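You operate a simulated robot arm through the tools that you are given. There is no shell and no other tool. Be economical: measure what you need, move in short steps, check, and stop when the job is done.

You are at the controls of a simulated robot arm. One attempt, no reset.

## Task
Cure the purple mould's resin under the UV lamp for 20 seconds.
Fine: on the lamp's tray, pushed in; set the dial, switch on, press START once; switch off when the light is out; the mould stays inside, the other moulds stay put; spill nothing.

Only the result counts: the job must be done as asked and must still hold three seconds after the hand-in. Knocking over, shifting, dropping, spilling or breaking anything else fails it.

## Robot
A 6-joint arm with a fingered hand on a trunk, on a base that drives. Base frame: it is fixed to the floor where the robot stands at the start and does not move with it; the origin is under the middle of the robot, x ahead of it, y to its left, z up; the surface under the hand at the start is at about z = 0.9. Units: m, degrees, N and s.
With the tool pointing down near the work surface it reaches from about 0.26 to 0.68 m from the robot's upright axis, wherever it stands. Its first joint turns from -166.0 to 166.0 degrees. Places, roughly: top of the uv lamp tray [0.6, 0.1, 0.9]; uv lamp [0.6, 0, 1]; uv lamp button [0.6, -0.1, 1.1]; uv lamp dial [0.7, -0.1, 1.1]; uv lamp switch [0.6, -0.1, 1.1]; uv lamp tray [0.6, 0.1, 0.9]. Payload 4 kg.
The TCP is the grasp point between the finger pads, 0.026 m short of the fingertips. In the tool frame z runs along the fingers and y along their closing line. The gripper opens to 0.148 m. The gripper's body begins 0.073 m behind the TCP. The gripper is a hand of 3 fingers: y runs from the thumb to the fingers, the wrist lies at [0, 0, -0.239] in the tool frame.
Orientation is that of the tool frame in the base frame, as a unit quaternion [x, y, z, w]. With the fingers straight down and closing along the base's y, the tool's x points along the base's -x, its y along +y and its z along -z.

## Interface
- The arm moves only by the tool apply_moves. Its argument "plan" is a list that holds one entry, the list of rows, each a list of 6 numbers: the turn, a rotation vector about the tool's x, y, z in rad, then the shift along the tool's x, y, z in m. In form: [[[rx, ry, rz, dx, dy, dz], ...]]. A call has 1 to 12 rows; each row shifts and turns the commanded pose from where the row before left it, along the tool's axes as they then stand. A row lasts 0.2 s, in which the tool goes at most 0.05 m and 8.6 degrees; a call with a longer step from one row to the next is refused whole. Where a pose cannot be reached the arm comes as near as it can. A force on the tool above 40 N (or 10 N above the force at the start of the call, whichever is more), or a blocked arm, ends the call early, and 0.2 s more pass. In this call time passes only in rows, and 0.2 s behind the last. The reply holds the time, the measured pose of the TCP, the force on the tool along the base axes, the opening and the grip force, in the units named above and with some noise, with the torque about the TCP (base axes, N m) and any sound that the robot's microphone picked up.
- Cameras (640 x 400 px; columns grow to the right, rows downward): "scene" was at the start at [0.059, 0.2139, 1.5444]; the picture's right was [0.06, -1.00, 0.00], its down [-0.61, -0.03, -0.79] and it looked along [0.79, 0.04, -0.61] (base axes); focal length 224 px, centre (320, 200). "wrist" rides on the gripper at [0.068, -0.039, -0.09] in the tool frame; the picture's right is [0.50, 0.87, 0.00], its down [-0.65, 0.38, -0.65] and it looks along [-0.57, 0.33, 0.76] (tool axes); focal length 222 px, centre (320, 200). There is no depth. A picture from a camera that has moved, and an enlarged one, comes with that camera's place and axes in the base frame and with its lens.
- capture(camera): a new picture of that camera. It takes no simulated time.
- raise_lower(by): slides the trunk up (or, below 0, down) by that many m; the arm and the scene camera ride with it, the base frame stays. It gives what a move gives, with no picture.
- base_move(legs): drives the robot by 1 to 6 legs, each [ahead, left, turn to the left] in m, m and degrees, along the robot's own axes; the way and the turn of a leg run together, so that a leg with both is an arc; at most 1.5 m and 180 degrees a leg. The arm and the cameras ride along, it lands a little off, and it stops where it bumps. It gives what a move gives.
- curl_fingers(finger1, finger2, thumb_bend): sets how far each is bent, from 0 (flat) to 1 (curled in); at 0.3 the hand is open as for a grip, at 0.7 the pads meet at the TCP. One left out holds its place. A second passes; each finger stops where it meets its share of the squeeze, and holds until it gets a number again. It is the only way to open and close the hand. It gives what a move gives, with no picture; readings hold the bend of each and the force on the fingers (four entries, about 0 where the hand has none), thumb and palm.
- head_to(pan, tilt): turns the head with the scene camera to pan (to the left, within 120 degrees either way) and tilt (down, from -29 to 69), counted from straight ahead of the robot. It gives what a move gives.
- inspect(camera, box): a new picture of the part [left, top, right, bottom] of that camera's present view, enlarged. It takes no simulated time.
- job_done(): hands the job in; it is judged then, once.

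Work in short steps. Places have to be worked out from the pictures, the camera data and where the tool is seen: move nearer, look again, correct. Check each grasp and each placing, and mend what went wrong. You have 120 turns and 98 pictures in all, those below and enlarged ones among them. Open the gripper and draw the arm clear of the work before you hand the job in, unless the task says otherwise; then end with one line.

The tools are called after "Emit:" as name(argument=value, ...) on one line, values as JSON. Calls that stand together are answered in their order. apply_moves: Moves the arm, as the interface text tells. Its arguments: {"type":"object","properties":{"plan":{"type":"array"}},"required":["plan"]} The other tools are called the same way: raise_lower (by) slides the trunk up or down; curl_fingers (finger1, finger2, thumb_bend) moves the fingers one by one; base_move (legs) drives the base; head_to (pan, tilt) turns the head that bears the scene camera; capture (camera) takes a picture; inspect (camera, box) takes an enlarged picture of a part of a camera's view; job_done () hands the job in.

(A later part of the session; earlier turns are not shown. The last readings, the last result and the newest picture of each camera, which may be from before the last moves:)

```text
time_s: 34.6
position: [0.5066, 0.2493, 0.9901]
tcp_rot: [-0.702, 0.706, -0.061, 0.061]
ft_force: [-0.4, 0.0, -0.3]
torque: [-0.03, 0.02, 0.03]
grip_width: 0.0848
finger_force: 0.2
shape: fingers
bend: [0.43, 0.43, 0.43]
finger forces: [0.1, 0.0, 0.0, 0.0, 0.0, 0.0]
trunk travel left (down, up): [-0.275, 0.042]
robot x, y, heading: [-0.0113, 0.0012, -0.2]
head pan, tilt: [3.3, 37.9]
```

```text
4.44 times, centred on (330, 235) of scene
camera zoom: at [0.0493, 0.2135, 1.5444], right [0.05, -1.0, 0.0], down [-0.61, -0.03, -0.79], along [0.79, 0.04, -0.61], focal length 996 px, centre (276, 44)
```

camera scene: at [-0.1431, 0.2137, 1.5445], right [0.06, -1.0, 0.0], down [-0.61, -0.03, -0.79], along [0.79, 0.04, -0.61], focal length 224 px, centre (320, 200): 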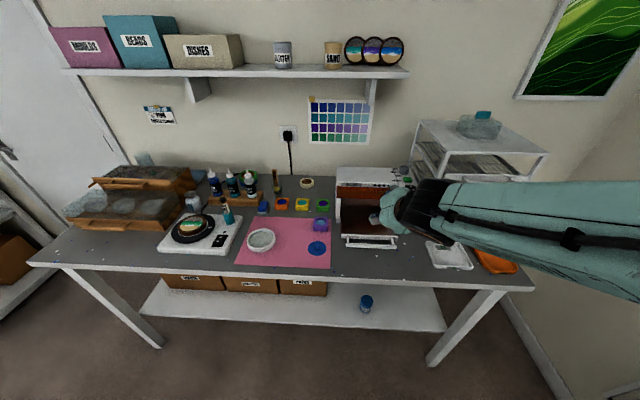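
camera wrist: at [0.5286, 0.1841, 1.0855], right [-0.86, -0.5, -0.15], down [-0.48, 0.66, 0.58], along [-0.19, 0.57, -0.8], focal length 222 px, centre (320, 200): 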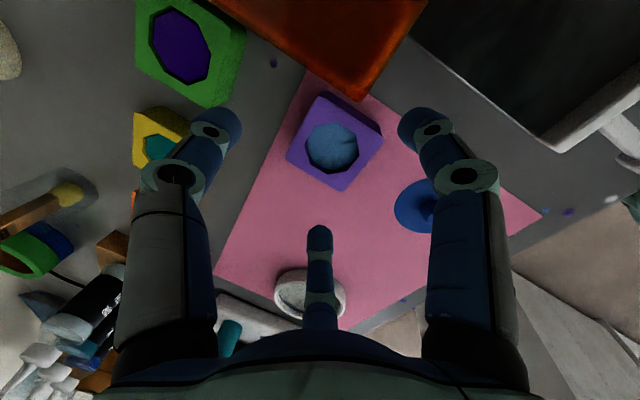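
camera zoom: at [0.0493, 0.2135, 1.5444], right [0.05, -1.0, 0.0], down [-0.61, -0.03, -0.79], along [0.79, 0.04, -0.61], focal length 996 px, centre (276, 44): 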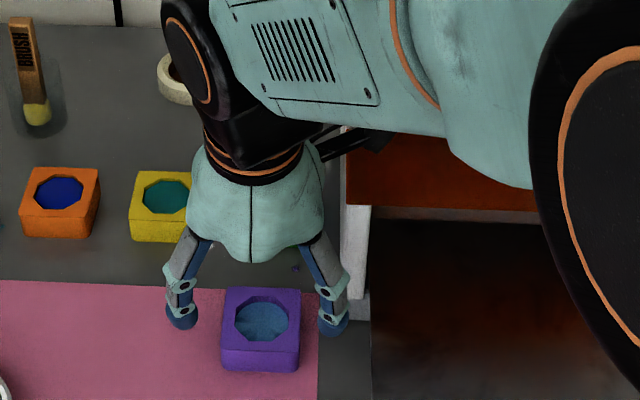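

The mould reads about 5 mm right of the TCP, so I'll correct that and descend the last 0.052 m.

Emit:
apply_moves(plan=[[[0, 0, 0, 0.004, 0.0023, 0.0128], [0, 0, 0, 0, 0.0023, 0.0128], [0, 0, 0, 0, 0.0023, 0.0128], [0, 0, 0, 0, 0.0023, 0.0128]]])

Emit:
capture(camera="wrist")

Emit:
inspect(camera="scene", box=[260, 190, 400, 280])

```text
time_s: 35.6
position: [0.5081, 0.2459, 0.9453]
tcp_rot: [-0.703, 0.705, -0.064, 0.066]
ft_force: [0.3, -0.6, 37.7]
torque: [-2.75, -0.88, 0.03]
grip_width: 0.085
finger_force: 0.0
shape: fingers
bend: [0.43, 0.43, 0.43]
finger forces: [0.1, 0.0, 0.1, 0.0, 0.0, 0.0]
trunk travel left (down, up): [-0.275, 0.042]
robot x, y, heading: [-0.0067, -0.0005, -0.2]
head pan, tilt: [3.3, 37.9]
```

```text
63 pictures are left
camera wrist: at [0.5283, 0.1801, 1.0404], right [-0.85, -0.5, -0.16], down [-0.49, 0.65, 0.57], along [-0.18, 0.57, -0.8], focal length 222 px, centre (320, 200)
```

wrist: 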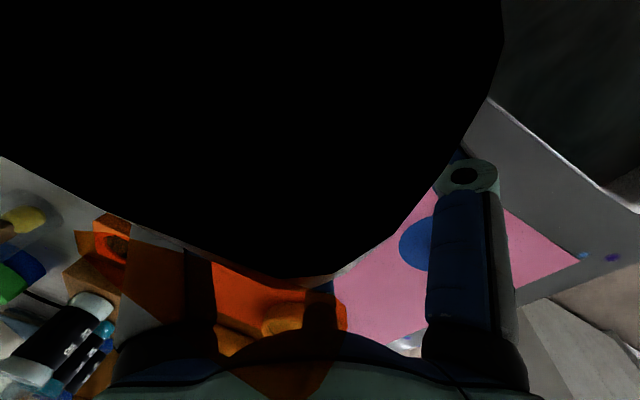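

```text
4.44 times, centred on (330, 235) of scene
camera zoom: at [0.0456, 0.2121, 1.5454], right [0.05, -1.0, 0.0], down [-0.61, -0.03, -0.79], along [0.79, 0.04, -0.61], focal length 996 px, centre (276, 44)
```

zoom: 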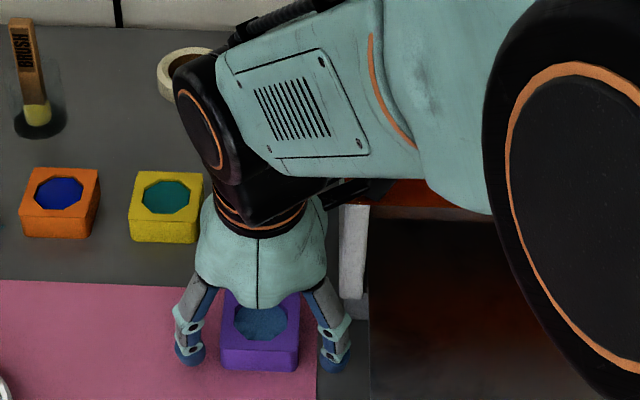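

A 37 N upward push and the black wrist view mean the camera housing has landed on the lamp's visor corner. I'll lift straight up right away and check the lamp.

Emit:
apply_moves(plan=[[[0, 0, 0, 0, -0.0035, -0.0197], [0, 0, 0, 0, -0.0052, -0.0295], [0, 0, 0, 0, -0.007, -0.0394], [0, 0, 0, 0, -0.007, -0.0394], [0, 0, 0, 0, -0.007, -0.0394]]])

Emit:
capture(camera="wrist")

Emit:
inspect(camera="scene", box=[270, 180, 430, 280])

```text
time_s: 36.8
position: [0.5071, 0.247, 1.1078]
tcp_rot: [-0.702, 0.706, -0.061, 0.061]
ft_force: [-0.4, -1.7, 0.3]
torque: [0.01, -0.01, 0.01]
grip_width: 0.0849
finger_force: 0.1
shape: fingers
bend: [0.43, 0.43, 0.43]
finger forces: [0.0, 0.1, 0.0, 0.0, 0.0, 0.0]
trunk travel left (down, up): [-0.275, 0.042]
robot x, y, heading: [-0.0122, -0.0006, -0.3]
head pan, tilt: [3.3, 37.9]
```

```text
61 pictures are left
camera wrist: at [0.5284, 0.1818, 1.2027], right [-0.86, -0.5, -0.15], down [-0.48, 0.66, 0.58], along [-0.19, 0.57, -0.8], focal length 222 px, centre (320, 200)
```

wrist: 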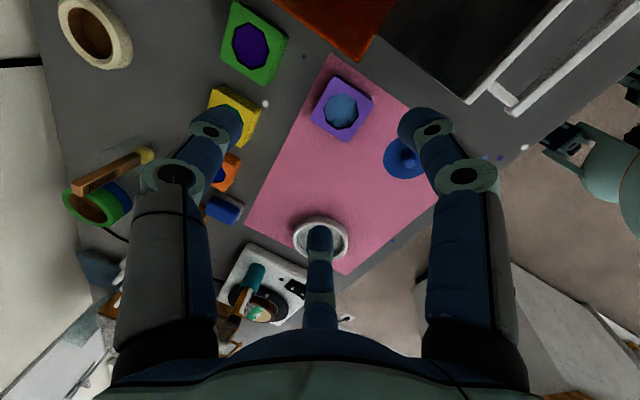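

```text
4.00 times, centred on (350, 230) of scene
camera zoom: at [0.0488, 0.2132, 1.5445], right [0.05, -1.0, 0.0], down [-0.61, -0.03, -0.79], along [0.79, 0.04, -0.61], focal length 897 px, centre (200, 80)
```

zoom: 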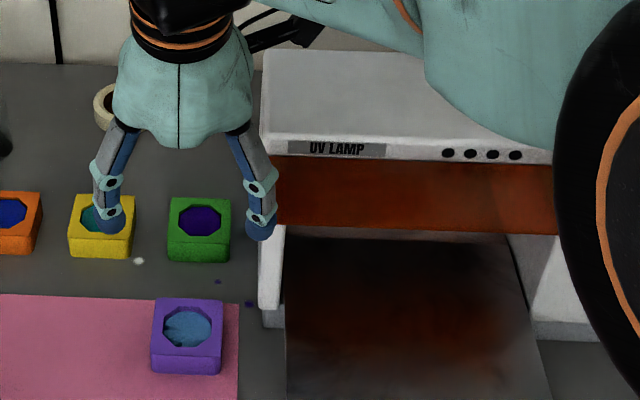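

The lamp hasn't moved. I'll re-orient so the camera side faces the robot (thumb toward the lamp's front-left), leaning slightly left and back.

Emit:
apply_moves(plan=[[[-0.0873, 0, 0, 0, 0, -0.02], [-0.0873, 0, 0, 0, 0, -0.02], [0, 0, 0.1428, 0, 0, 0], [0, 0, 0.1428, 0, 0, 0], [0, 0, 0.1428, 0, 0, 0], [0, 0, 0.1428, 0, 0, 0], [0, 0, 0.1428, 0, 0, 0], [0, 0, 0.1428, 0, 0, 0], [0, 0, 0.1428, 0, 0, 0], [0, 0, 0.1428, 0, 0, 0], [0, 0, 0.1428, 0, 0, 0], [0, 0, 0.1428, 0, 0, 0]]])

Emit:
apply_moves(plan=[[[0, 0, 0.1428, 0, 0, 0], [0.0873, 0, 0, 0, 0, 0], [0.0873, 0, 0, 0, 0, 0], [0, -0.07, 0, 0, 0, 0], [0, -0.07, 0, 0, 0, 0]]])

Emit:
capture(camera="wrist")

```text
time_s: 39.4
position: [0.5011, 0.2455, 1.1476]
tcp_rot: [-0.069, 0.998, 0.0, 0.0]
ft_force: [-0.3, -0.2, -0.3]
torque: [-0.01, -0.02, -0.01]
grip_width: 0.0852
finger_force: 0.1
shape: fingers
bend: [0.43, 0.43, 0.43]
finger forces: [0.0, 0.1, 0.1, 0.0, 0.1, 0.1]
trunk travel left (down, up): [-0.275, 0.042]
robot x, y, heading: [-0.0144, 0.0002, -0.2]
head pan, tilt: [3.3, 37.9]
```

```text
time_s: 40.6
position: [0.5002, 0.2452, 1.1483]
tcp_rot: [-0.004, 0.994, -0.087, 0.07]
ft_force: [-0.2, -1.0, -0.3]
torque: [-0.03, 0.03, -0.03]
grip_width: 0.0849
finger_force: 0.1
shape: fingers
bend: [0.43, 0.43, 0.43]
finger forces: [0.0, 0.0, 0.0, 0.0, 0.0, 0.0]
trunk travel left (down, up): [-0.275, 0.042]
robot x, y, heading: [-0.0134, -0.0016, -0.0]
head pan, tilt: [3.3, 37.9]
```

```text
59 pictures are left
camera wrist: at [0.4203, 0.2238, 1.2332], right [-0.49, 0.84, -0.22], down [0.56, 0.5, 0.66], along [0.67, 0.2, -0.72], focal length 222 px, centre (320, 200)
```

wrist: 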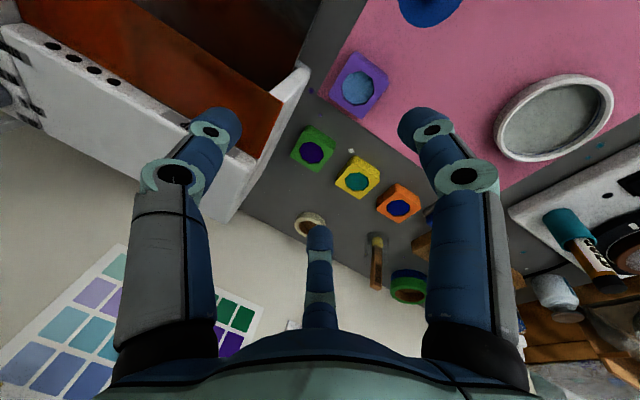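

Camera now sits on the robot side, and the mould again reads (0.504, 0.247). I'll descend to a hover at z≈1.0.

Emit:
apply_moves(plan=[[[0, 0, 0, 0.0044, 0.0074, 0.036], [0, 0, 0, 0.0044, 0.0074, 0.036], [0, 0, 0, 0.0044, 0.0074, 0.036], [0, 0, 0, 0.0044, 0.0074, 0.036]]])

Emit:
capture(camera="wrist")

Emit:
inspect(camera="scene", box=[270, 190, 410, 280])

```text
time_s: 41.6
position: [0.5047, 0.2493, 0.9992]
tcp_rot: [-0.004, 0.994, -0.087, 0.069]
ft_force: [0.7, -0.8, -0.4]
torque: [0.0, 0.01, 0.01]
grip_width: 0.0848
finger_force: 0.0
shape: fingers
bend: [0.43, 0.43, 0.43]
finger forces: [0.0, 0.1, 0.0, 0.0, 0.0, 0.0]
trunk travel left (down, up): [-0.275, 0.042]
robot x, y, heading: [-0.0104, -0.0007, -0.2]
head pan, tilt: [3.3, 37.9]
```

```text
58 pictures are left
camera wrist: at [0.4239, 0.2276, 1.0846], right [-0.49, 0.84, -0.22], down [0.56, 0.5, 0.66], along [0.67, 0.2, -0.72], focal length 222 px, centre (320, 200)
```

wrist: 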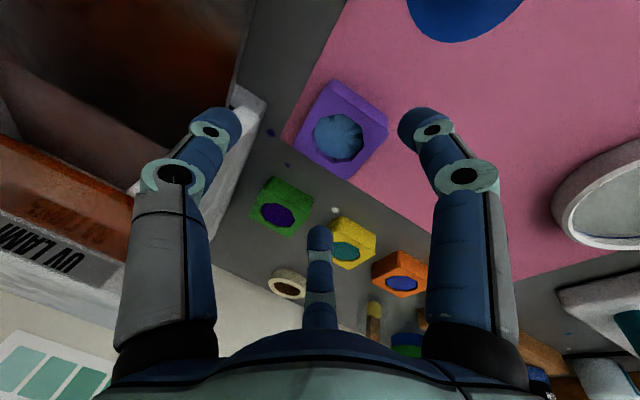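

```text
4.44 times, centred on (340, 235) of scene
camera zoom: at [0.0494, 0.2136, 1.5444], right [0.05, -1.0, 0.0], down [-0.61, -0.03, -0.79], along [0.79, 0.04, -0.61], focal length 996 px, centre (231, 44)
```

zoom: 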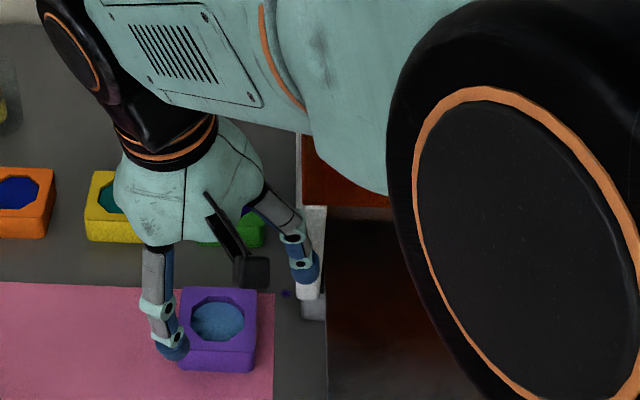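

Mould centre reads (0.502, 0.248) and lies under the hand. I'll descend 0.05 m straight down.

Emit:
apply_moves(plan=[[[0, 0, 0, 0.0018, 0.0023, 0.0127], [0, 0, 0, 0.0018, 0.0023, 0.0127]]])

Emit:
apply_moves(plan=[[[0, 0, 0, 0.0018, 0.0023, 0.0127], [0, 0, 0, 0.0015, 0.0019, 0.0107]]])

Emit:
capture(camera="wrist")

Emit:
inspect(camera="scene", box=[270, 190, 410, 280])

```text
time_s: 42.2
position: [0.5033, 0.2493, 0.9711]
tcp_rot: [-0.004, 0.994, -0.087, 0.069]
ft_force: [-0.4, 0.1, 0.3]
torque: [0.02, -0.01, -0.01]
grip_width: 0.0848
finger_force: 0.1
shape: fingers
bend: [0.43, 0.43, 0.43]
finger forces: [0.0, 0.1, 0.0, 0.1, 0.0, 0.0]
trunk travel left (down, up): [-0.275, 0.042]
robot x, y, heading: [-0.0121, 0.0014, -0.1]
head pan, tilt: [3.3, 37.9]
```

```text
time_s: 42.8
position: [0.5036, 0.2514, 0.9498]
tcp_rot: [-0.004, 0.994, -0.087, 0.069]
ft_force: [-0.1, -0.2, -0.1]
torque: [-0.01, -0.01, -0.02]
grip_width: 0.0849
finger_force: 0.0
shape: fingers
bend: [0.43, 0.43, 0.43]
finger forces: [0.0, 0.0, 0.0, 0.1, 0.0, 0.0]
trunk travel left (down, up): [-0.275, 0.042]
robot x, y, heading: [-0.0087, -0.0024, -0.2]
head pan, tilt: [3.3, 37.9]
```

```text
56 pictures are left
camera wrist: at [0.4237, 0.2285, 1.0358], right [-0.49, 0.84, -0.22], down [0.56, 0.5, 0.66], along [0.67, 0.2, -0.72], focal length 222 px, centre (320, 200)
```

wrist: 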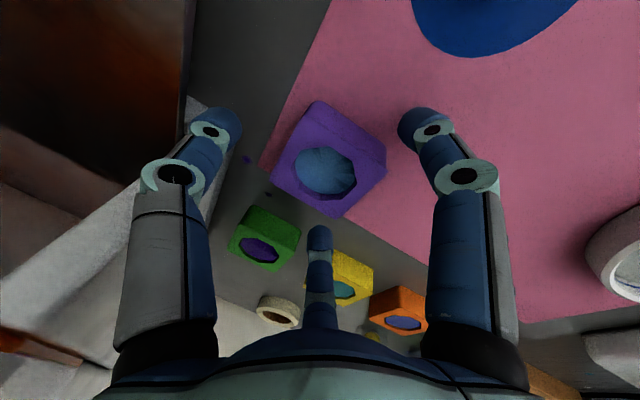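

```text
4.44 times, centred on (340, 235) of scene
camera zoom: at [0.0491, 0.2134, 1.5444], right [0.05, -1.0, 0.0], down [-0.61, -0.03, -0.79], along [0.79, 0.04, -0.61], focal length 996 px, centre (231, 44)
```

zoom: 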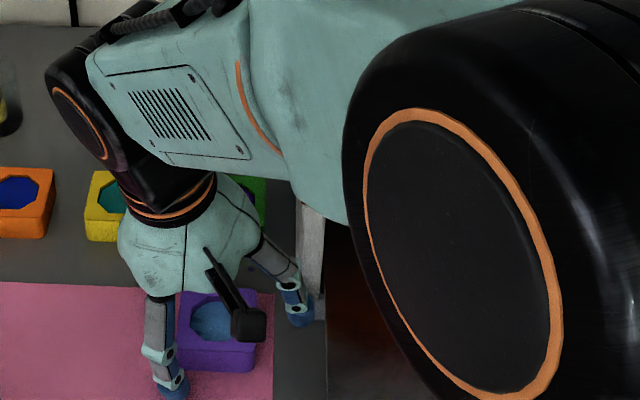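

The digits are centred around the mould with no contact. I'll close all three.

Emit:
curl_fingers(finger1=0.64, finger2=0.64, thumb_bend=0.64)

Emit:
capture(camera="wrist")

```text
time_s: 43.8
position: [0.5043, 0.2512, 0.9508]
tcp_rot: [-0.004, 0.994, -0.087, 0.069]
ft_force: [-0.5, 0.5, 2.7]
torque: [-0.06, 0.01, 0.04]
grip_width: 0.0397
finger_force: 11.5
shape: fingers
bend: [0.53, 0.53, 0.61]
finger forces: [8.5, 8.6, 0.1, 0.1, 5.3, 0.0]
trunk travel left (down, up): [-0.275, 0.042]
robot x, y, heading: [-0.0157, 0.0001, 0.1]
head pan, tilt: [3.3, 37.9]
```

```text
54 pictures are left
camera wrist: at [0.4236, 0.2286, 1.0363], right [-0.49, 0.84, -0.22], down [0.56, 0.5, 0.66], along [0.67, 0.2, -0.72], focal length 222 px, centre (320, 200)
```

wrist: 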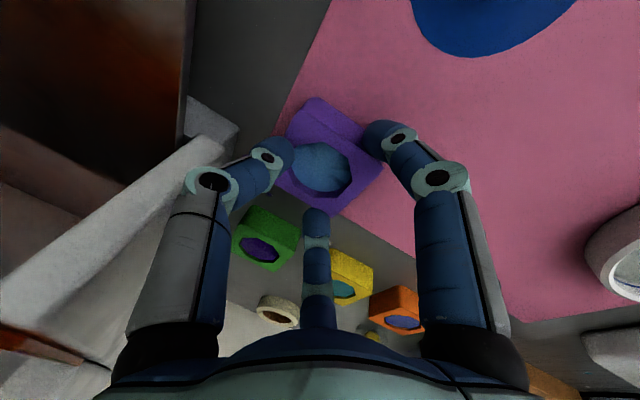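

All three digits report contact (8.5, 8.6, 5.3 N). The thumb is bent further than expected, so I'll check whether it is on the side or on the rim.

Emit:
inspect(camera="wrist", box=[220, 80, 440, 220])

Emit:
inspect(camera="scene", box=[300, 220, 350, 280])

```text
2.86 times, centred on (330, 150) of wrist
camera zoom: at [0.4236, 0.2286, 1.0363], right [-0.49, 0.84, -0.22], down [0.56, 0.5, 0.66], along [0.67, 0.2, -0.72], focal length 635 px, centre (291, 343)
```

zoom: 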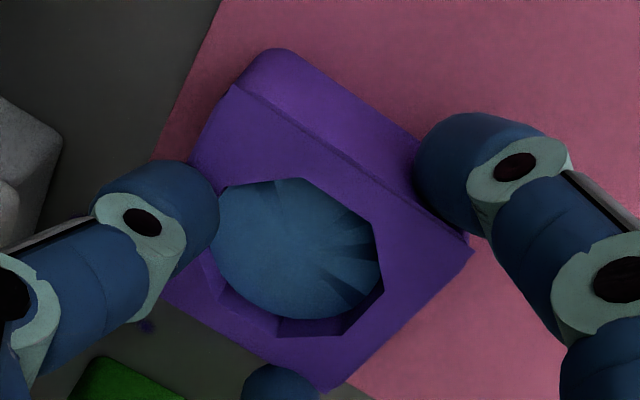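

```text
6.67 times, centred on (325, 250) of scene
camera zoom: at [0.0489, 0.2133, 1.5445], right [0.05, -1.0, 0.0], down [-0.61, -0.03, -0.79], along [0.79, 0.04, -0.61], focal length 1495 px, centre (287, -133)
```

zoom: 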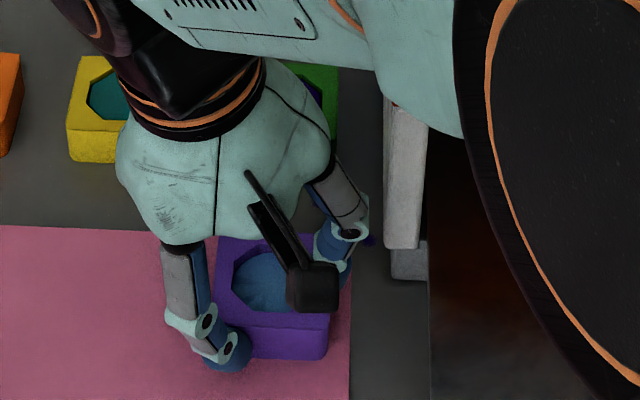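

The thumb tip looks level with the rim, so this grip is too high. I'll open, take out the backward lean so the near finger clears the mat, shift slightly toward the thumb side, and go lower.

Emit:
curl_fingers(finger1=0.45, finger2=0.45, thumb_bend=0.43)

Emit:
apply_moves(plan=[[[0, 0.07, 0, 0, 0, 0], [0, 0.07, 0, 0, 0, 0]]])

Emit:
capture(camera="wrist")

```text
time_s: 44.8
position: [0.5049, 0.2505, 0.9516]
tcp_rot: [-0.004, 0.994, -0.088, 0.069]
ft_force: [0.1, 1.3, 1.3]
torque: [-0.02, -0.02, 0.0]
grip_width: 0.0814
finger_force: 0.1
shape: fingers
bend: [0.45, 0.45, 0.43]
finger forces: [0.0, 0.0, 0.0, 0.0, 0.0, 0.0]
trunk travel left (down, up): [-0.275, 0.042]
robot x, y, heading: [-0.0103, 0.0017, -0.2]
head pan, tilt: [3.3, 37.9]
```

```text
time_s: 45.4
position: [0.5042, 0.2509, 0.9495]
tcp_rot: [0.003, 0.996, -0.087, -0.002]
ft_force: [-1.0, 0.4, -0.1]
torque: [0.02, 0.01, -0.02]
grip_width: 0.0818
finger_force: 0.1
shape: fingers
bend: [0.45, 0.45, 0.43]
finger forces: [0.0, 0.0, 0.0, 0.1, 0.0, 0.0]
trunk travel left (down, up): [-0.275, 0.042]
robot x, y, heading: [-0.0122, -0.0008, -0.5]
head pan, tilt: [3.3, 37.9]
```

```text
51 pictures are left
camera wrist: at [0.4356, 0.2303, 1.0458], right [-0.5, 0.86, -0.15], down [0.66, 0.48, 0.58], along [0.57, 0.19, -0.8], focal length 222 px, centre (320, 200)
```

wrist: 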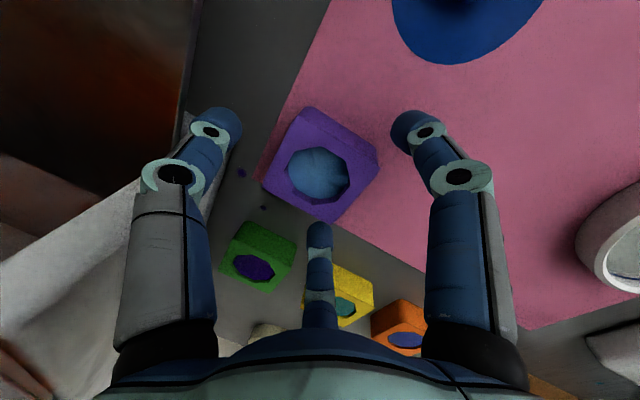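

The mould is still in place. I'll shift 6 mm toward the thumb side and lower 12 mm.

Emit:
apply_moves(plan=[[[0, 0, 0, -0.001, -0.0022, 0.0065], [0, 0, 0, -0.001, -0.0021, 0.0065]]])

Emit:
curl_fingers(finger1=0.6, finger2=0.6, thumb_bend=0.55)

Emit:
inspect(camera="wrist", box=[180, 80, 460, 250])

```text
time_s: 46.0
position: [0.5061, 0.2427, 0.9384]
tcp_rot: [0.003, 0.996, -0.088, 0.001]
ft_force: [-0.4, -0.8, 3.4]
torque: [0.13, 0.01, 0.02]
grip_width: 0.0817
finger_force: 1.3
shape: fingers
bend: [0.45, 0.45, 0.43]
finger forces: [1.9, 1.2, 0.1, 0.1, 0.0, 0.1]
trunk travel left (down, up): [-0.275, 0.042]
robot x, y, heading: [-0.0104, 0.0004, -0.3]
head pan, tilt: [3.3, 37.9]
```

```text
time_s: 47.0
position: [0.5068, 0.2425, 0.9371]
tcp_rot: [0.003, 0.996, -0.087, 0.0]
ft_force: [0.8, 0.1, 0.1]
torque: [-0.01, -0.03, 0.02]
grip_width: 0.0463
finger_force: 5.9
shape: fingers
bend: [0.54, 0.54, 0.55]
finger forces: [6.0, 6.0, 0.1, 0.0, 0.1, 0.0]
trunk travel left (down, up): [-0.275, 0.042]
robot x, y, heading: [-0.0084, 0.0002, -0.2]
head pan, tilt: [3.3, 37.9]
```

```text
2.29 times, centred on (320, 165) of wrist
camera zoom: at [0.4381, 0.2226, 1.0332], right [-0.5, 0.86, -0.15], down [0.66, 0.48, 0.58], along [0.57, 0.19, -0.8], focal length 508 px, centre (320, 280)
```

zoom: 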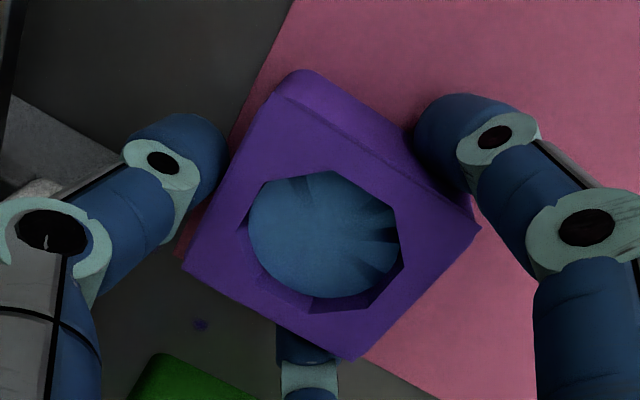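

The fingers hold the two faces at 6 N each and the thumb stands beside the right face. I'll close the thumb onto it.

Emit:
curl_fingers(thumb_bend=0.62)

Emit:
inspect(camera="wrist", box=[180, 80, 460, 250])

```text
time_s: 48.0
position: [0.5063, 0.2433, 0.9392]
tcp_rot: [0.003, 0.996, -0.087, 0.0]
ft_force: [0.4, -1.2, 1.3]
torque: [-0.01, -0.03, -0.01]
grip_width: 0.0439
finger_force: 9.4
shape: fingers
bend: [0.53, 0.53, 0.59]
finger forces: [6.4, 6.7, 0.0, 0.1, 5.3, 0.0]
trunk travel left (down, up): [-0.275, 0.042]
robot x, y, heading: [-0.0131, 0.0034, -0.2]
head pan, tilt: [3.3, 37.9]
```

```text
2.29 times, centred on (320, 165) of wrist
camera zoom: at [0.438, 0.2225, 1.0333], right [-0.5, 0.86, -0.15], down [0.66, 0.48, 0.58], along [0.57, 0.19, -0.8], focal length 508 px, centre (320, 280)
```

zoom: 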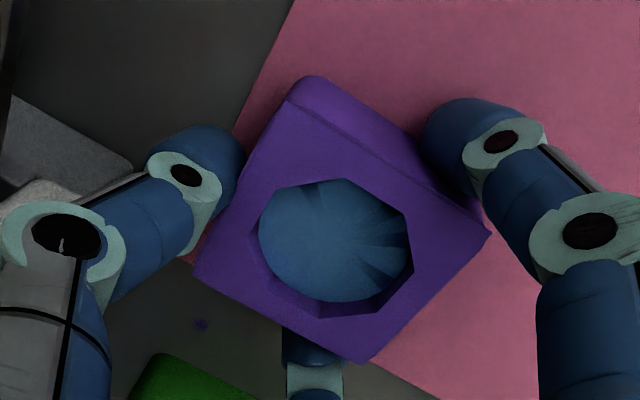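

Now all three digits are on side faces (6.4, 6.7, 5.3 N). I'll lift gently by 0.03 and check.

Emit:
apply_moves(plan=[[[0, 0, 0, 0, -0.0009, -0.0049], [0, 0, 0, 0, -0.0014, -0.0079], [0, 0, 0, 0, -0.0014, -0.0079], [0, 0, 0, 0, -0.0014, -0.0079]]])

Emit:
capture(camera="wrist")

Emit:
inspect(camera="scene", box=[280, 200, 400, 280])

```text
time_s: 49.0
position: [0.5068, 0.2432, 0.9674]
tcp_rot: [0.002, 0.996, -0.087, -0.001]
ft_force: [-0.2, 0.1, 0.1]
torque: [-0.01, 0.02, 0.01]
grip_width: 0.044
finger_force: 9.3
shape: fingers
bend: [0.53, 0.53, 0.59]
finger forces: [6.4, 6.4, 0.1, 0.0, 4.9, 0.0]
trunk travel left (down, up): [-0.275, 0.042]
robot x, y, heading: [-0.0117, -0.0038, -0.0]
head pan, tilt: [3.3, 37.9]
```

```text
48 pictures are left
camera wrist: at [0.4381, 0.2228, 1.0629], right [-0.5, 0.85, -0.15], down [0.66, 0.48, 0.58], along [0.57, 0.19, -0.8], focal length 222 px, centre (320, 200)
```

wrist: 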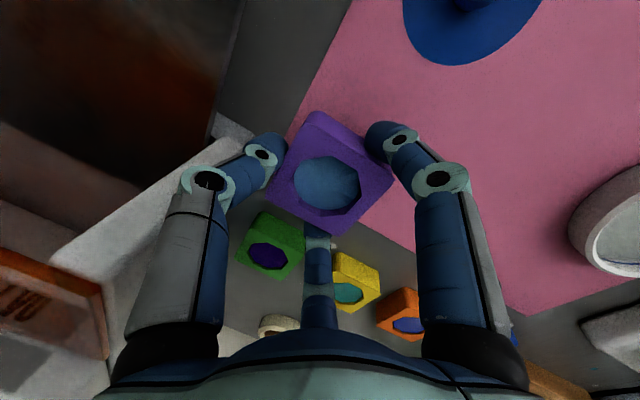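

```text
5.00 times, centred on (340, 240) of scene
camera zoom: at [0.049, 0.2133, 1.5444], right [0.05, -1.0, 0.0], down [-0.61, -0.03, -0.79], along [0.79, 0.04, -0.61], focal length 1121 px, centre (220, 0)
```

zoom: 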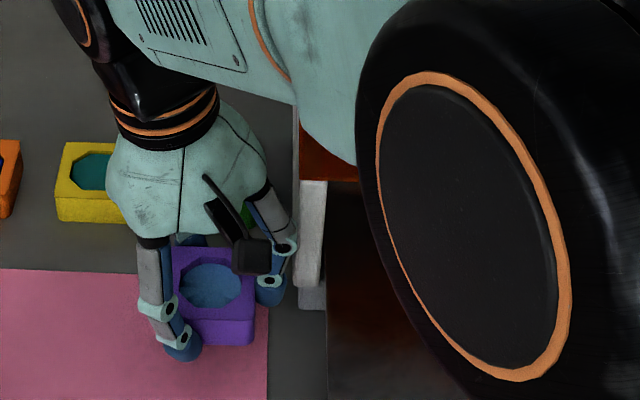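

The mould came up level in the grip. I'll raise it clear, back it out in x, then carry it smoothly over the tray.

Emit:
apply_moves(plan=[[[0, 0, 0, 0, -0.0026, -0.0148], [0, 0, 0, 0, -0.0043, -0.0246], [0, 0, 0, 0, -0.0043, -0.0246], [0, 0, 0, 0, -0.0043, -0.0246], [0, 0, 0, 0, -0.0035, -0.0197], [0, 0, 0, 0, -0.0017, -0.0098], [0, 0, 0, 0.01, 0, 0], [0, 0, 0, 0.02, 0, 0], [0, 0, 0, 0.015, 0, 0], [0, 0, 0, 0.005, 0, 0]]])

Emit:
apply_moves(plan=[[[0, 0, 0, 0, -0.0108, 0.0019], [0, 0, 0, 0, -0.0197, 0.0035], [0, 0, 0, 0, -0.0217, 0.0038], [0, 0, 0, 0, -0.0217, 0.0038], [0, 0, 0, 0, -0.0217, 0.0038], [0, 0, 0, 0, -0.0217, 0.0038], [0, 0, 0, 0, -0.0217, 0.0038], [0, 0, 0, 0, -0.0197, 0.0035], [0, 0, 0, 0, -0.0108, 0.0019], [0, 0, 0, 0, -0.005, 0.0009]]])

Emit:
apply_moves(plan=[[[0, -0.0125, -0.07, 0, 0, 0], [0, -0.0248, -0.1407, 0, 0, 0], [0, -0.0248, -0.1407, 0, 0, 0], [0, -0.0248, -0.1407, 0, 0, 0], [0, -0.0248, -0.1407, 0, 0, 0], [0, -0.0248, -0.1407, 0, 0, 0], [0, -0.0248, -0.1407, 0, 0, 0], [0, -0.0248, -0.1407, 0, 0, 0], [0, -0.0248, -0.1407, 0, 0, 0], [0, -0.0248, -0.1407, 0, 0, 0], [0, -0.0248, -0.1407, 0, 0, 0], [0, -0.0125, -0.07, 0, 0, 0]]])

Emit:
capture(camera="wrist")

Emit:
capture(camera="scene")

```text
time_s: 51.2
position: [0.458, 0.2452, 1.0859]
tcp_rot: [0.003, 0.996, -0.087, 0.0]
ft_force: [-0.7, -1.0, 0.2]
torque: [-0.01, 0.0, 0.01]
grip_width: 0.0439
finger_force: 8.5
shape: fingers
bend: [0.53, 0.53, 0.59]
finger forces: [6.4, 6.3, 0.0, 0.0, 4.8, 0.1]
trunk travel left (down, up): [-0.275, 0.042]
robot x, y, heading: [-0.0149, -0.0025, -0.0]
head pan, tilt: [3.3, 37.9]
```

```text
time_s: 53.4
position: [0.4548, 0.0661, 1.0865]
tcp_rot: [0.002, 0.996, -0.087, -0.001]
ft_force: [-1.0, -0.1, -0.9]
torque: [0.0, -0.02, 0.0]
grip_width: 0.044
finger_force: 8.7
shape: fingers
bend: [0.53, 0.53, 0.59]
finger forces: [6.2, 6.3, 0.0, 0.0, 4.7, 0.0]
trunk travel left (down, up): [-0.275, 0.042]
robot x, y, heading: [-0.0126, 0.0, -0.1]
head pan, tilt: [3.3, 37.9]
```

```text
time_s: 56.0
position: [0.455, 0.0653, 1.0868]
tcp_rot: [-0.703, 0.706, -0.062, 0.062]
ft_force: [-0.2, -0.2, -1.0]
torque: [-0.01, -0.02, 0.01]
grip_width: 0.0436
finger_force: 8.5
shape: fingers
bend: [0.53, 0.53, 0.59]
finger forces: [6.2, 6.2, 0.0, 0.1, 4.6, 0.1]
trunk travel left (down, up): [-0.275, 0.042]
robot x, y, heading: [-0.0144, -0.0014, -0.3]
head pan, tilt: [3.3, 37.9]
```

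```text
46 pictures are left
camera wrist: at [0.4767, 0.0004, 1.1826], right [-0.85, -0.5, -0.15], down [-0.48, 0.66, 0.58], along [-0.19, 0.57, -0.8], focal length 222 px, centre (320, 200)
```

wrist: 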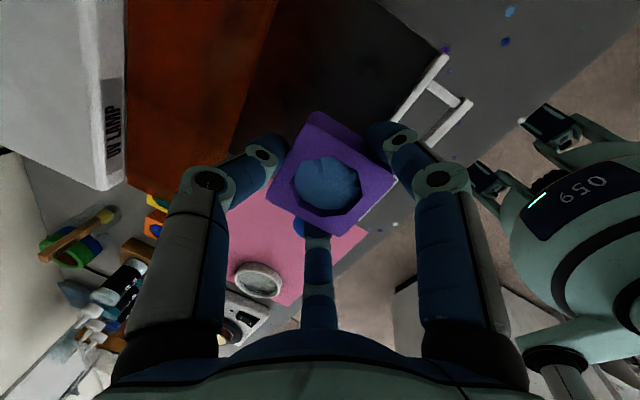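

```text
45 pictures are left
camera scene: at [0.049, 0.2132, 1.5444], right [0.05, -1.0, 0.0], down [-0.61, -0.03, -0.79], along [0.79, 0.04, -0.61], focal length 224 px, centre (320, 200)
```

scene: 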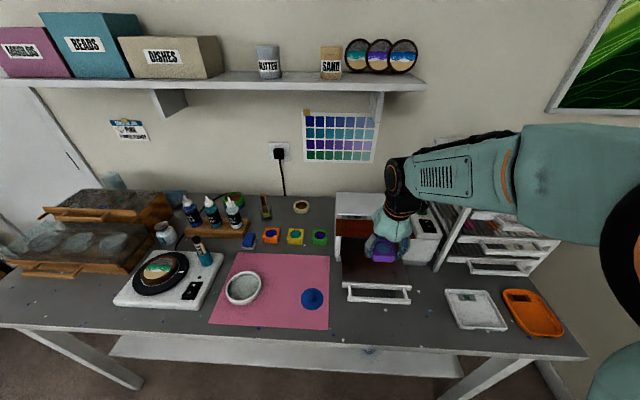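

Mould is level over the tray. I'll shift 15 mm forward and lower to just above the tray floor.

Emit:
apply_moves(plan=[[[0, 0, 0, 0, -0.0148, 0.0026], [0, 0, 0, 0, 0.0026, 0.0148], [0, 0, 0, 0, 0.0043, 0.0246], [0, 0, 0, 0, 0.0043, 0.0246], [0, 0, 0, 0, 0.0026, 0.0148], [0, 0, 0, 0, 0.0014, 0.0079]]])

Emit:
capture(camera="wrist")

Emit:
inspect(camera="scene", box=[330, 200, 450, 310])

```text
time_s: 57.4
position: [0.4705, 0.0671, 0.9991]
tcp_rot: [-0.703, 0.706, -0.061, 0.061]
ft_force: [-0.1, -0.4, -0.4]
torque: [-0.03, -0.01, -0.03]
grip_width: 0.0437
finger_force: 8.8
shape: fingers
bend: [0.53, 0.53, 0.59]
finger forces: [6.3, 6.2, 0.1, 0.0, 4.9, 0.0]
trunk travel left (down, up): [-0.275, 0.042]
robot x, y, heading: [-0.0134, 0.0018, -0.1]
head pan, tilt: [3.3, 37.9]
```

```text
44 pictures are left
camera wrist: at [0.4917, 0.0016, 1.0942], right [-0.86, -0.5, -0.15], down [-0.48, 0.66, 0.58], along [-0.19, 0.57, -0.8], focal length 222 px, centre (320, 200)
```

wrist: 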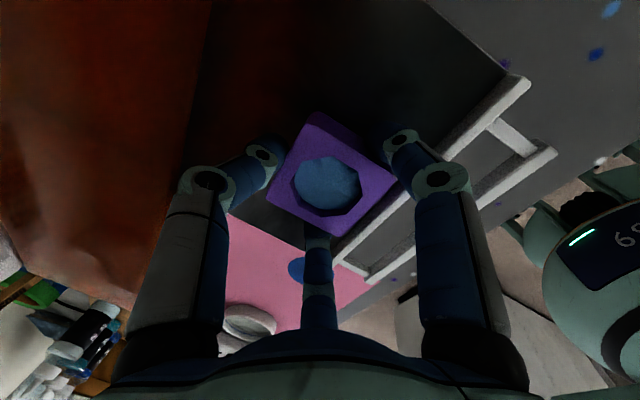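

```text
3.64 times, centred on (390, 255) of scene
camera zoom: at [0.0492, 0.2133, 1.5444], right [0.05, -1.0, 0.0], down [-0.61, -0.03, -0.79], along [0.79, 0.04, -0.61], focal length 815 px, centre (66, 0)
```

zoom: 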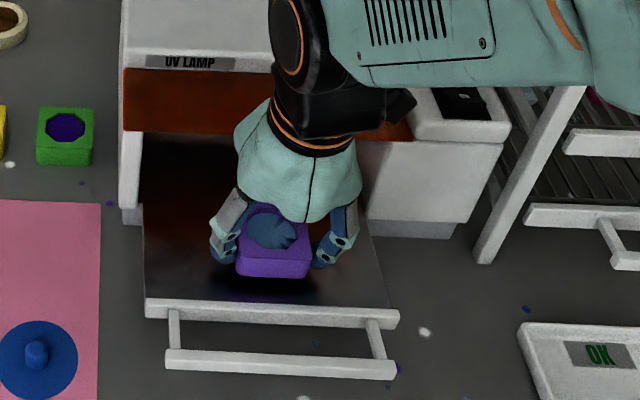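

There's room all round. I'll lower in 5 mm steps and look for contact.

Emit:
apply_moves(plan=[[[0, 0, 0, 0, 0.0009, 0.0049], [0, 0, 0, 0, 0.0009, 0.0049], [0, 0, 0, 0, 0.0009, 0.0049]]])

Emit:
apply_moves(plan=[[[0, 0, 0, 0, 0.0007, 0.0039], [0, 0, 0, 0, 0.0005, 0.003]]])

Emit:
inspect(camera="scene", box=[330, 220, 450, 300])

```text
time_s: 58.2
position: [0.47, 0.0672, 0.9849]
tcp_rot: [-0.703, 0.706, -0.063, 0.062]
ft_force: [0.1, 0.5, 3.9]
torque: [-0.02, 0.08, 0.01]
grip_width: 0.0436
finger_force: 9.9
shape: fingers
bend: [0.53, 0.53, 0.59]
finger forces: [7.3, 7.6, 0.1, 0.1, 5.3, 0.0]
trunk travel left (down, up): [-0.275, 0.042]
robot x, y, heading: [-0.011, 0.0003, -0.2]
head pan, tilt: [3.3, 37.9]
```

```text
time_s: 58.8
position: [0.4726, 0.067, 0.9831]
tcp_rot: [-0.702, 0.707, -0.065, 0.066]
ft_force: [-0.4, -1.3, 25.6]
torque: [-0.17, 0.38, 0.0]
grip_width: 0.0431
finger_force: 21.1
shape: fingers
bend: [0.53, 0.53, 0.58]
finger forces: [19.5, 16.1, 0.0, 0.1, 6.2, 0.1]
trunk travel left (down, up): [-0.275, 0.042]
robot x, y, heading: [-0.0116, 0.0017, -0.4]
head pan, tilt: [3.3, 37.9]
stopped in row 2: the force on the tool passed its limit at 42 N (the readings are from after the stop); the commanded pose is now the measured one
```

```text
5.00 times, centred on (390, 260) of scene
camera zoom: at [0.0477, 0.213, 1.5446], right [0.05, -1.0, 0.0], down [-0.61, -0.03, -0.79], along [0.79, 0.04, -0.61], focal length 1121 px, centre (-30, -100)
```

zoom: 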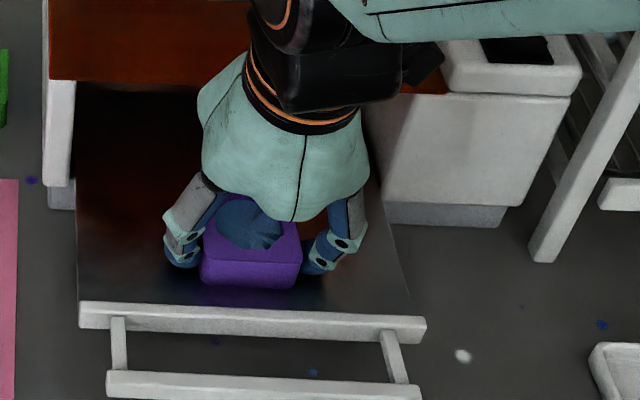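

The mould is standing on the tray floor. I'll relieve the press by 2–3 mm and open the hand.

Emit:
apply_moves(plan=[[[0, 0, 0, 0, -0.0004, -0.0022]]])

Emit:
curl_fingers(finger1=0.45, finger2=0.45, thumb_bend=0.45)

Emit:
capture(camera="wrist")

```text
time_s: 59.1
position: [0.4707, 0.0676, 0.9838]
tcp_rot: [-0.702, 0.706, -0.065, 0.065]
ft_force: [-0.2, 0.7, 21.5]
torque: [0.08, 0.31, 0.01]
grip_width: 0.043
finger_force: 19.2
shape: fingers
bend: [0.53, 0.53, 0.58]
finger forces: [15.8, 16.3, 0.1, 0.0, 6.6, 0.0]
trunk travel left (down, up): [-0.275, 0.042]
robot x, y, heading: [-0.0118, 0.0008, -0.2]
head pan, tilt: [3.3, 37.9]
```

```text
time_s: 60.1
position: [0.4707, 0.068, 0.9844]
tcp_rot: [-0.703, 0.706, -0.064, 0.066]
ft_force: [-7.4, 0.6, 27.4]
torque: [-0.01, 0.6, -0.01]
grip_width: 0.0641
finger_force: 22.9
shape: fingers
bend: [0.5, 0.5, 0.45]
finger forces: [18.1, 17.4, 0.0, 0.0, 9.8, 0.0]
trunk travel left (down, up): [-0.275, 0.042]
robot x, y, heading: [-0.0087, -0.0015, -0.3]
head pan, tilt: [3.3, 37.9]
```

```text
41 pictures are left
camera wrist: at [0.4902, 0.001, 1.0798], right [-0.85, -0.5, -0.16], down [-0.49, 0.66, 0.57], along [-0.18, 0.57, -0.8], focal length 222 px, centre (320, 200)
```

wrist: 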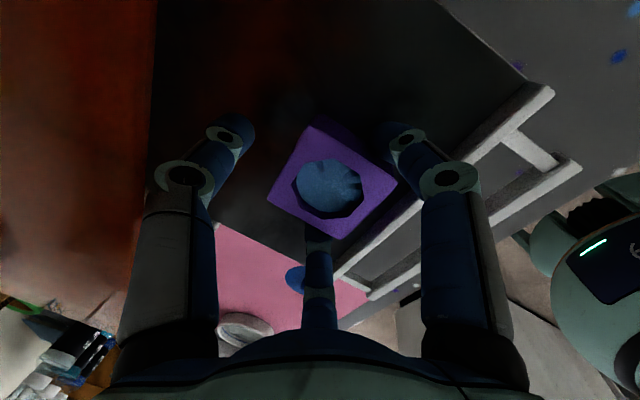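

The mould is free but the opened fingertips are pressing on the tray floor. I'll lift off straight up.

Emit:
apply_moves(plan=[[[0, 0, 0, 0, -0.0009, -0.0049], [0, 0, 0, 0, -0.0014, -0.0079], [0, 0, 0, 0, -0.0026, -0.0148], [0, 0, 0, 0, -0.0043, -0.0246], [0, 0, 0, 0, -0.0061, -0.0345], [0, 0, 0, 0, -0.0061, -0.0345]]])

Emit:
capture(camera="wrist")

Emit:
inspect(camera="scene", box=[330, 200, 450, 300])

```text
time_s: 61.5
position: [0.4732, 0.0664, 1.108]
tcp_rot: [-0.702, 0.706, -0.065, 0.066]
ft_force: [0.2, -0.1, 0.5]
torque: [0.02, -0.01, 0.01]
grip_width: 0.0782
finger_force: 0.0
shape: fingers
bend: [0.45, 0.45, 0.45]
finger forces: [0.0, 0.1, 0.0, 0.0, 0.1, 0.1]
trunk travel left (down, up): [-0.275, 0.042]
robot x, y, heading: [-0.0108, -0.0024, 0.0]
head pan, tilt: [3.3, 37.9]
```

```text
40 pictures are left
camera wrist: at [0.4929, 0.0004, 1.2038], right [-0.85, -0.5, -0.16], down [-0.49, 0.66, 0.57], along [-0.18, 0.57, -0.8], focal length 222 px, centre (320, 200)
```

wrist: 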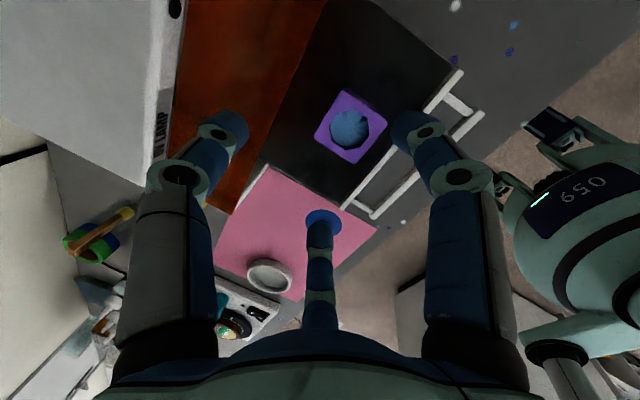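

```text
4.00 times, centred on (390, 250) of scene
camera zoom: at [0.0484, 0.2133, 1.5445], right [0.05, -1.0, 0.0], down [-0.61, -0.03, -0.79], along [0.79, 0.04, -0.61], focal length 897 px, centre (40, 0)
```

zoom: 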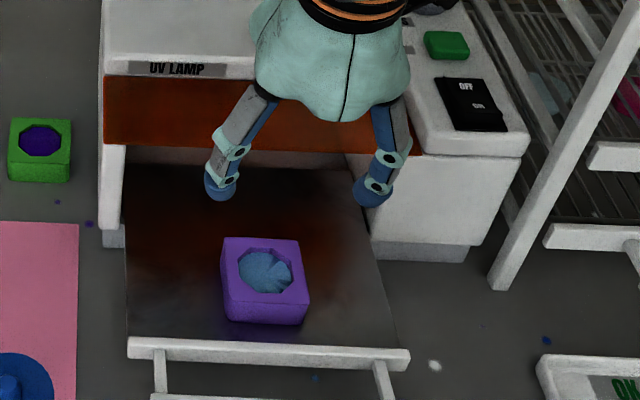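

The mould sits cleanly on the tray with the resin intact. I'll close the hand into a pusher and move it down in front of the handle.

Emit:
apply_moves(plan=[[[0, 0, 0, 0, 0.0394, -0.007], [0, 0, 0, 0, 0.0394, -0.007], [0, 0, 0, 0, 0.0394, -0.007], [0, 0, 0, 0, 0.0394, -0.007]]])

Emit:
curl_fingers(finger1=0.68, finger2=0.68, thumb_bend=0.68)

Emit:
apply_moves(plan=[[[0, 0, 0, 0, 0.0069, 0.0394], [0, 0, 0, 0, 0.0069, 0.0394], [0, 0, 0, 0, 0.0069, 0.0394], [0, 0, 0, 0, 0.0045, 0.0256]]])

Emit:
capture(camera="wrist")

Emit:
inspect(camera="scene", box=[320, 200, 480, 320])

```text
time_s: 62.5
position: [0.308, 0.0703, 1.1066]
tcp_rot: [-0.702, 0.706, -0.064, 0.064]
ft_force: [0.8, 0.5, -0.1]
torque: [0.0, -0.04, 0.02]
grip_width: 0.0783
finger_force: 0.0
shape: fingers
bend: [0.45, 0.45, 0.45]
finger forces: [0.1, 0.0, 0.0, 0.0, 0.1, 0.1]
trunk travel left (down, up): [-0.275, 0.042]
robot x, y, heading: [-0.0108, -0.0024, -0.3]
head pan, tilt: [3.3, 37.9]
```

```text
time_s: 63.5
position: [0.3106, 0.0692, 1.104]
tcp_rot: [-0.702, 0.706, -0.063, 0.063]
ft_force: [0.1, -0.9, -0.6]
torque: [0.01, -0.04, -0.03]
grip_width: 0.0054
finger_force: 0.1
shape: fingers
bend: [0.68, 0.68, 0.68]
finger forces: [0.0, 0.0, 0.0, 0.0, 0.0, 0.0]
trunk travel left (down, up): [-0.275, 0.042]
robot x, y, heading: [-0.01, -0.0003, -0.5]
head pan, tilt: [3.3, 37.9]
```

```text
time_s: 64.5
position: [0.3131, 0.0681, 0.9613]
tcp_rot: [-0.702, 0.706, -0.064, 0.065]
ft_force: [0.7, -0.2, -0.1]
torque: [0.02, -0.01, 0.02]
grip_width: 0.005
finger_force: 0.0
shape: fingers
bend: [0.68, 0.68, 0.68]
finger forces: [0.0, 0.0, 0.1, 0.1, 0.0, 0.1]
trunk travel left (down, up): [-0.275, 0.042]
robot x, y, heading: [-0.0134, 0.0013, -0.5]
head pan, tilt: [3.3, 37.9]
```

```text
38 pictures are left
camera wrist: at [0.3336, 0.0022, 1.0557], right [-0.85, -0.5, -0.16], down [-0.49, 0.66, 0.58], along [-0.18, 0.57, -0.8], focal length 222 px, centre (320, 200)
```

wrist: 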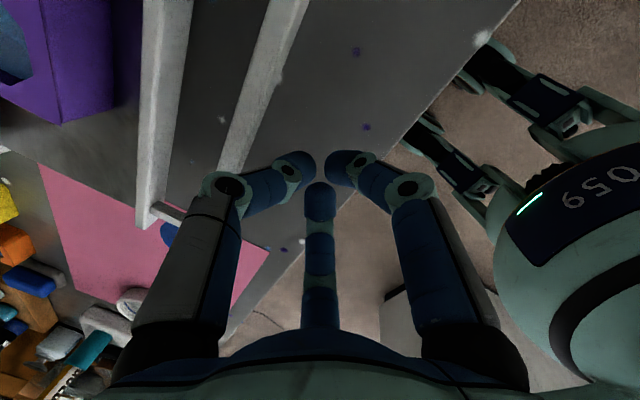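

```text
3.33 times, centred on (400, 260) of scene
camera zoom: at [0.0494, 0.2134, 1.5444], right [0.05, -1.0, 0.0], down [-0.61, -0.03, -0.79], along [0.79, 0.04, -0.61], focal length 747 px, centre (53, 0)
```

zoom: 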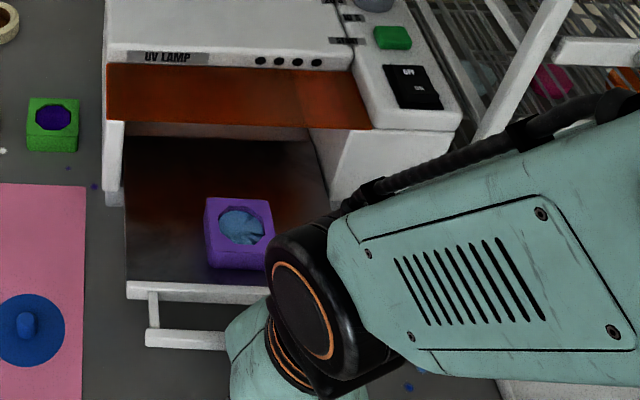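

A half-open thumb has a vertical fingertip link, which makes a better pusher than the sloped fist. I'll back off 35 mm, set the thumb to 0.45, then push forward in measured steps.

Emit:
apply_moves(plan=[[[0, 0, 0, 0, 0.0345, -0.0061]]])

Emit:
curl_fingers(thumb_bend=0.45)

Emit:
apply_moves(plan=[[[0, 0, 0, 0, -0.0246, 0.0043], [0, 0, 0, 0, -0.0246, 0.0043], [0, 0, 0, 0, -0.0246, 0.0043]]])

Emit:
capture(camera="wrist")

Emit:
inspect(camera="scene", box=[320, 200, 480, 320])

```text
time_s: 65.0
position: [0.275, 0.0689, 0.9597]
tcp_rot: [-0.702, 0.706, -0.064, 0.065]
ft_force: [-0.5, -0.4, -0.1]
torque: [-0.03, -0.01, 0.05]
grip_width: 0.005
finger_force: 0.0
shape: fingers
bend: [0.68, 0.68, 0.68]
finger forces: [0.0, 0.0, 0.0, 0.0, 0.0, 0.1]
trunk travel left (down, up): [-0.275, 0.042]
robot x, y, heading: [-0.0124, -0.0031, -0.1]
head pan, tilt: [3.3, 37.9]
```

```text
time_s: 66.0
position: [0.2747, 0.0676, 0.9593]
tcp_rot: [-0.702, 0.706, -0.063, 0.064]
ft_force: [0.0, 0.0, 0.2]
torque: [0.0, 0.02, -0.02]
grip_width: 0.046
finger_force: 0.1
shape: fingers
bend: [0.68, 0.68, 0.45]
finger forces: [0.0, 0.0, 0.0, 0.0, 0.0, 0.0]
trunk travel left (down, up): [-0.275, 0.042]
robot x, y, heading: [-0.0114, 0.002, -0.1]
head pan, tilt: [3.3, 37.9]
```

```text
time_s: 66.8
position: [0.351, 0.0679, 0.9601]
tcp_rot: [-0.702, 0.706, -0.063, 0.063]
ft_force: [-0.3, -0.4, -0.3]
torque: [0.01, 0.01, -0.02]
grip_width: 0.0457
finger_force: 0.2
shape: fingers
bend: [0.68, 0.68, 0.45]
finger forces: [0.0, 0.0, 0.0, 0.1, 0.3, 0.0]
trunk travel left (down, up): [-0.275, 0.042]
robot x, y, heading: [-0.0132, -0.0012, -0.1]
head pan, tilt: [3.3, 37.9]
```

```text
36 pictures are left
camera wrist: at [0.373, 0.0018, 1.056], right [-0.85, -0.5, -0.16], down [-0.49, 0.66, 0.58], along [-0.18, 0.57, -0.8], focal length 222 px, centre (320, 200)
```

wrist: 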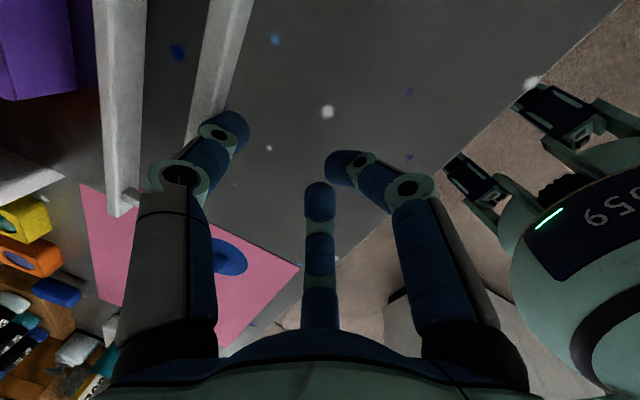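

```text
3.33 times, centred on (400, 260) of scene
camera zoom: at [0.0498, 0.2133, 1.5444], right [0.05, -1.0, 0.0], down [-0.61, -0.03, -0.79], along [0.79, 0.04, -0.61], focal length 747 px, centre (53, 0)
```

zoom: 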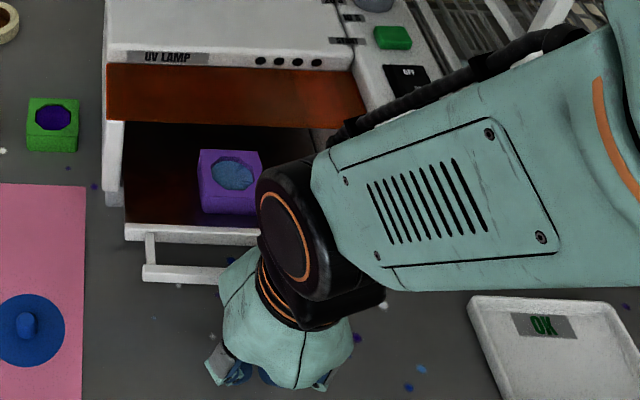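

The tray is sliding in under a tiny force, with about 0.05 m left. I'll push 0.035 more, then go in small steps.

Emit:
apply_moves(plan=[[[0, 0, 0, 0, -0.0148, 0.0026], [0, 0, 0, 0, -0.0148, 0.0026], [0, 0, 0, 0, -0.0049, 0.0009]]])

Emit:
inspect(camera="scene", box=[320, 200, 440, 290])

```text
time_s: 67.5
position: [0.3857, 0.0688, 0.9599]
tcp_rot: [-0.702, 0.706, -0.064, 0.065]
ft_force: [-0.8, 0.7, 0.0]
torque: [-0.02, 0.06, 0.0]
grip_width: 0.0453
finger_force: 0.0
shape: fingers
bend: [0.68, 0.68, 0.45]
finger forces: [0.1, 0.1, 0.0, 0.0, 0.6, 0.0]
trunk travel left (down, up): [-0.275, 0.042]
robot x, y, heading: [-0.009, 0.0012, -0.2]
head pan, tilt: [3.3, 37.9]
```

```text
4.44 times, centred on (380, 245) of scene
camera zoom: at [0.0489, 0.2133, 1.5444], right [0.05, -1.0, 0.0], down [-0.61, -0.03, -0.79], along [0.79, 0.04, -0.61], focal length 996 px, centre (53, 0)
```

zoom: 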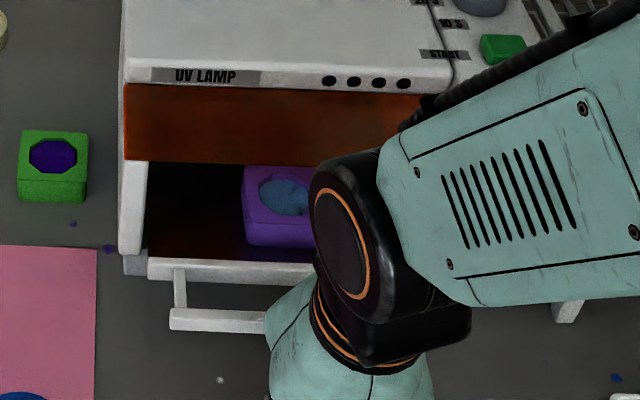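

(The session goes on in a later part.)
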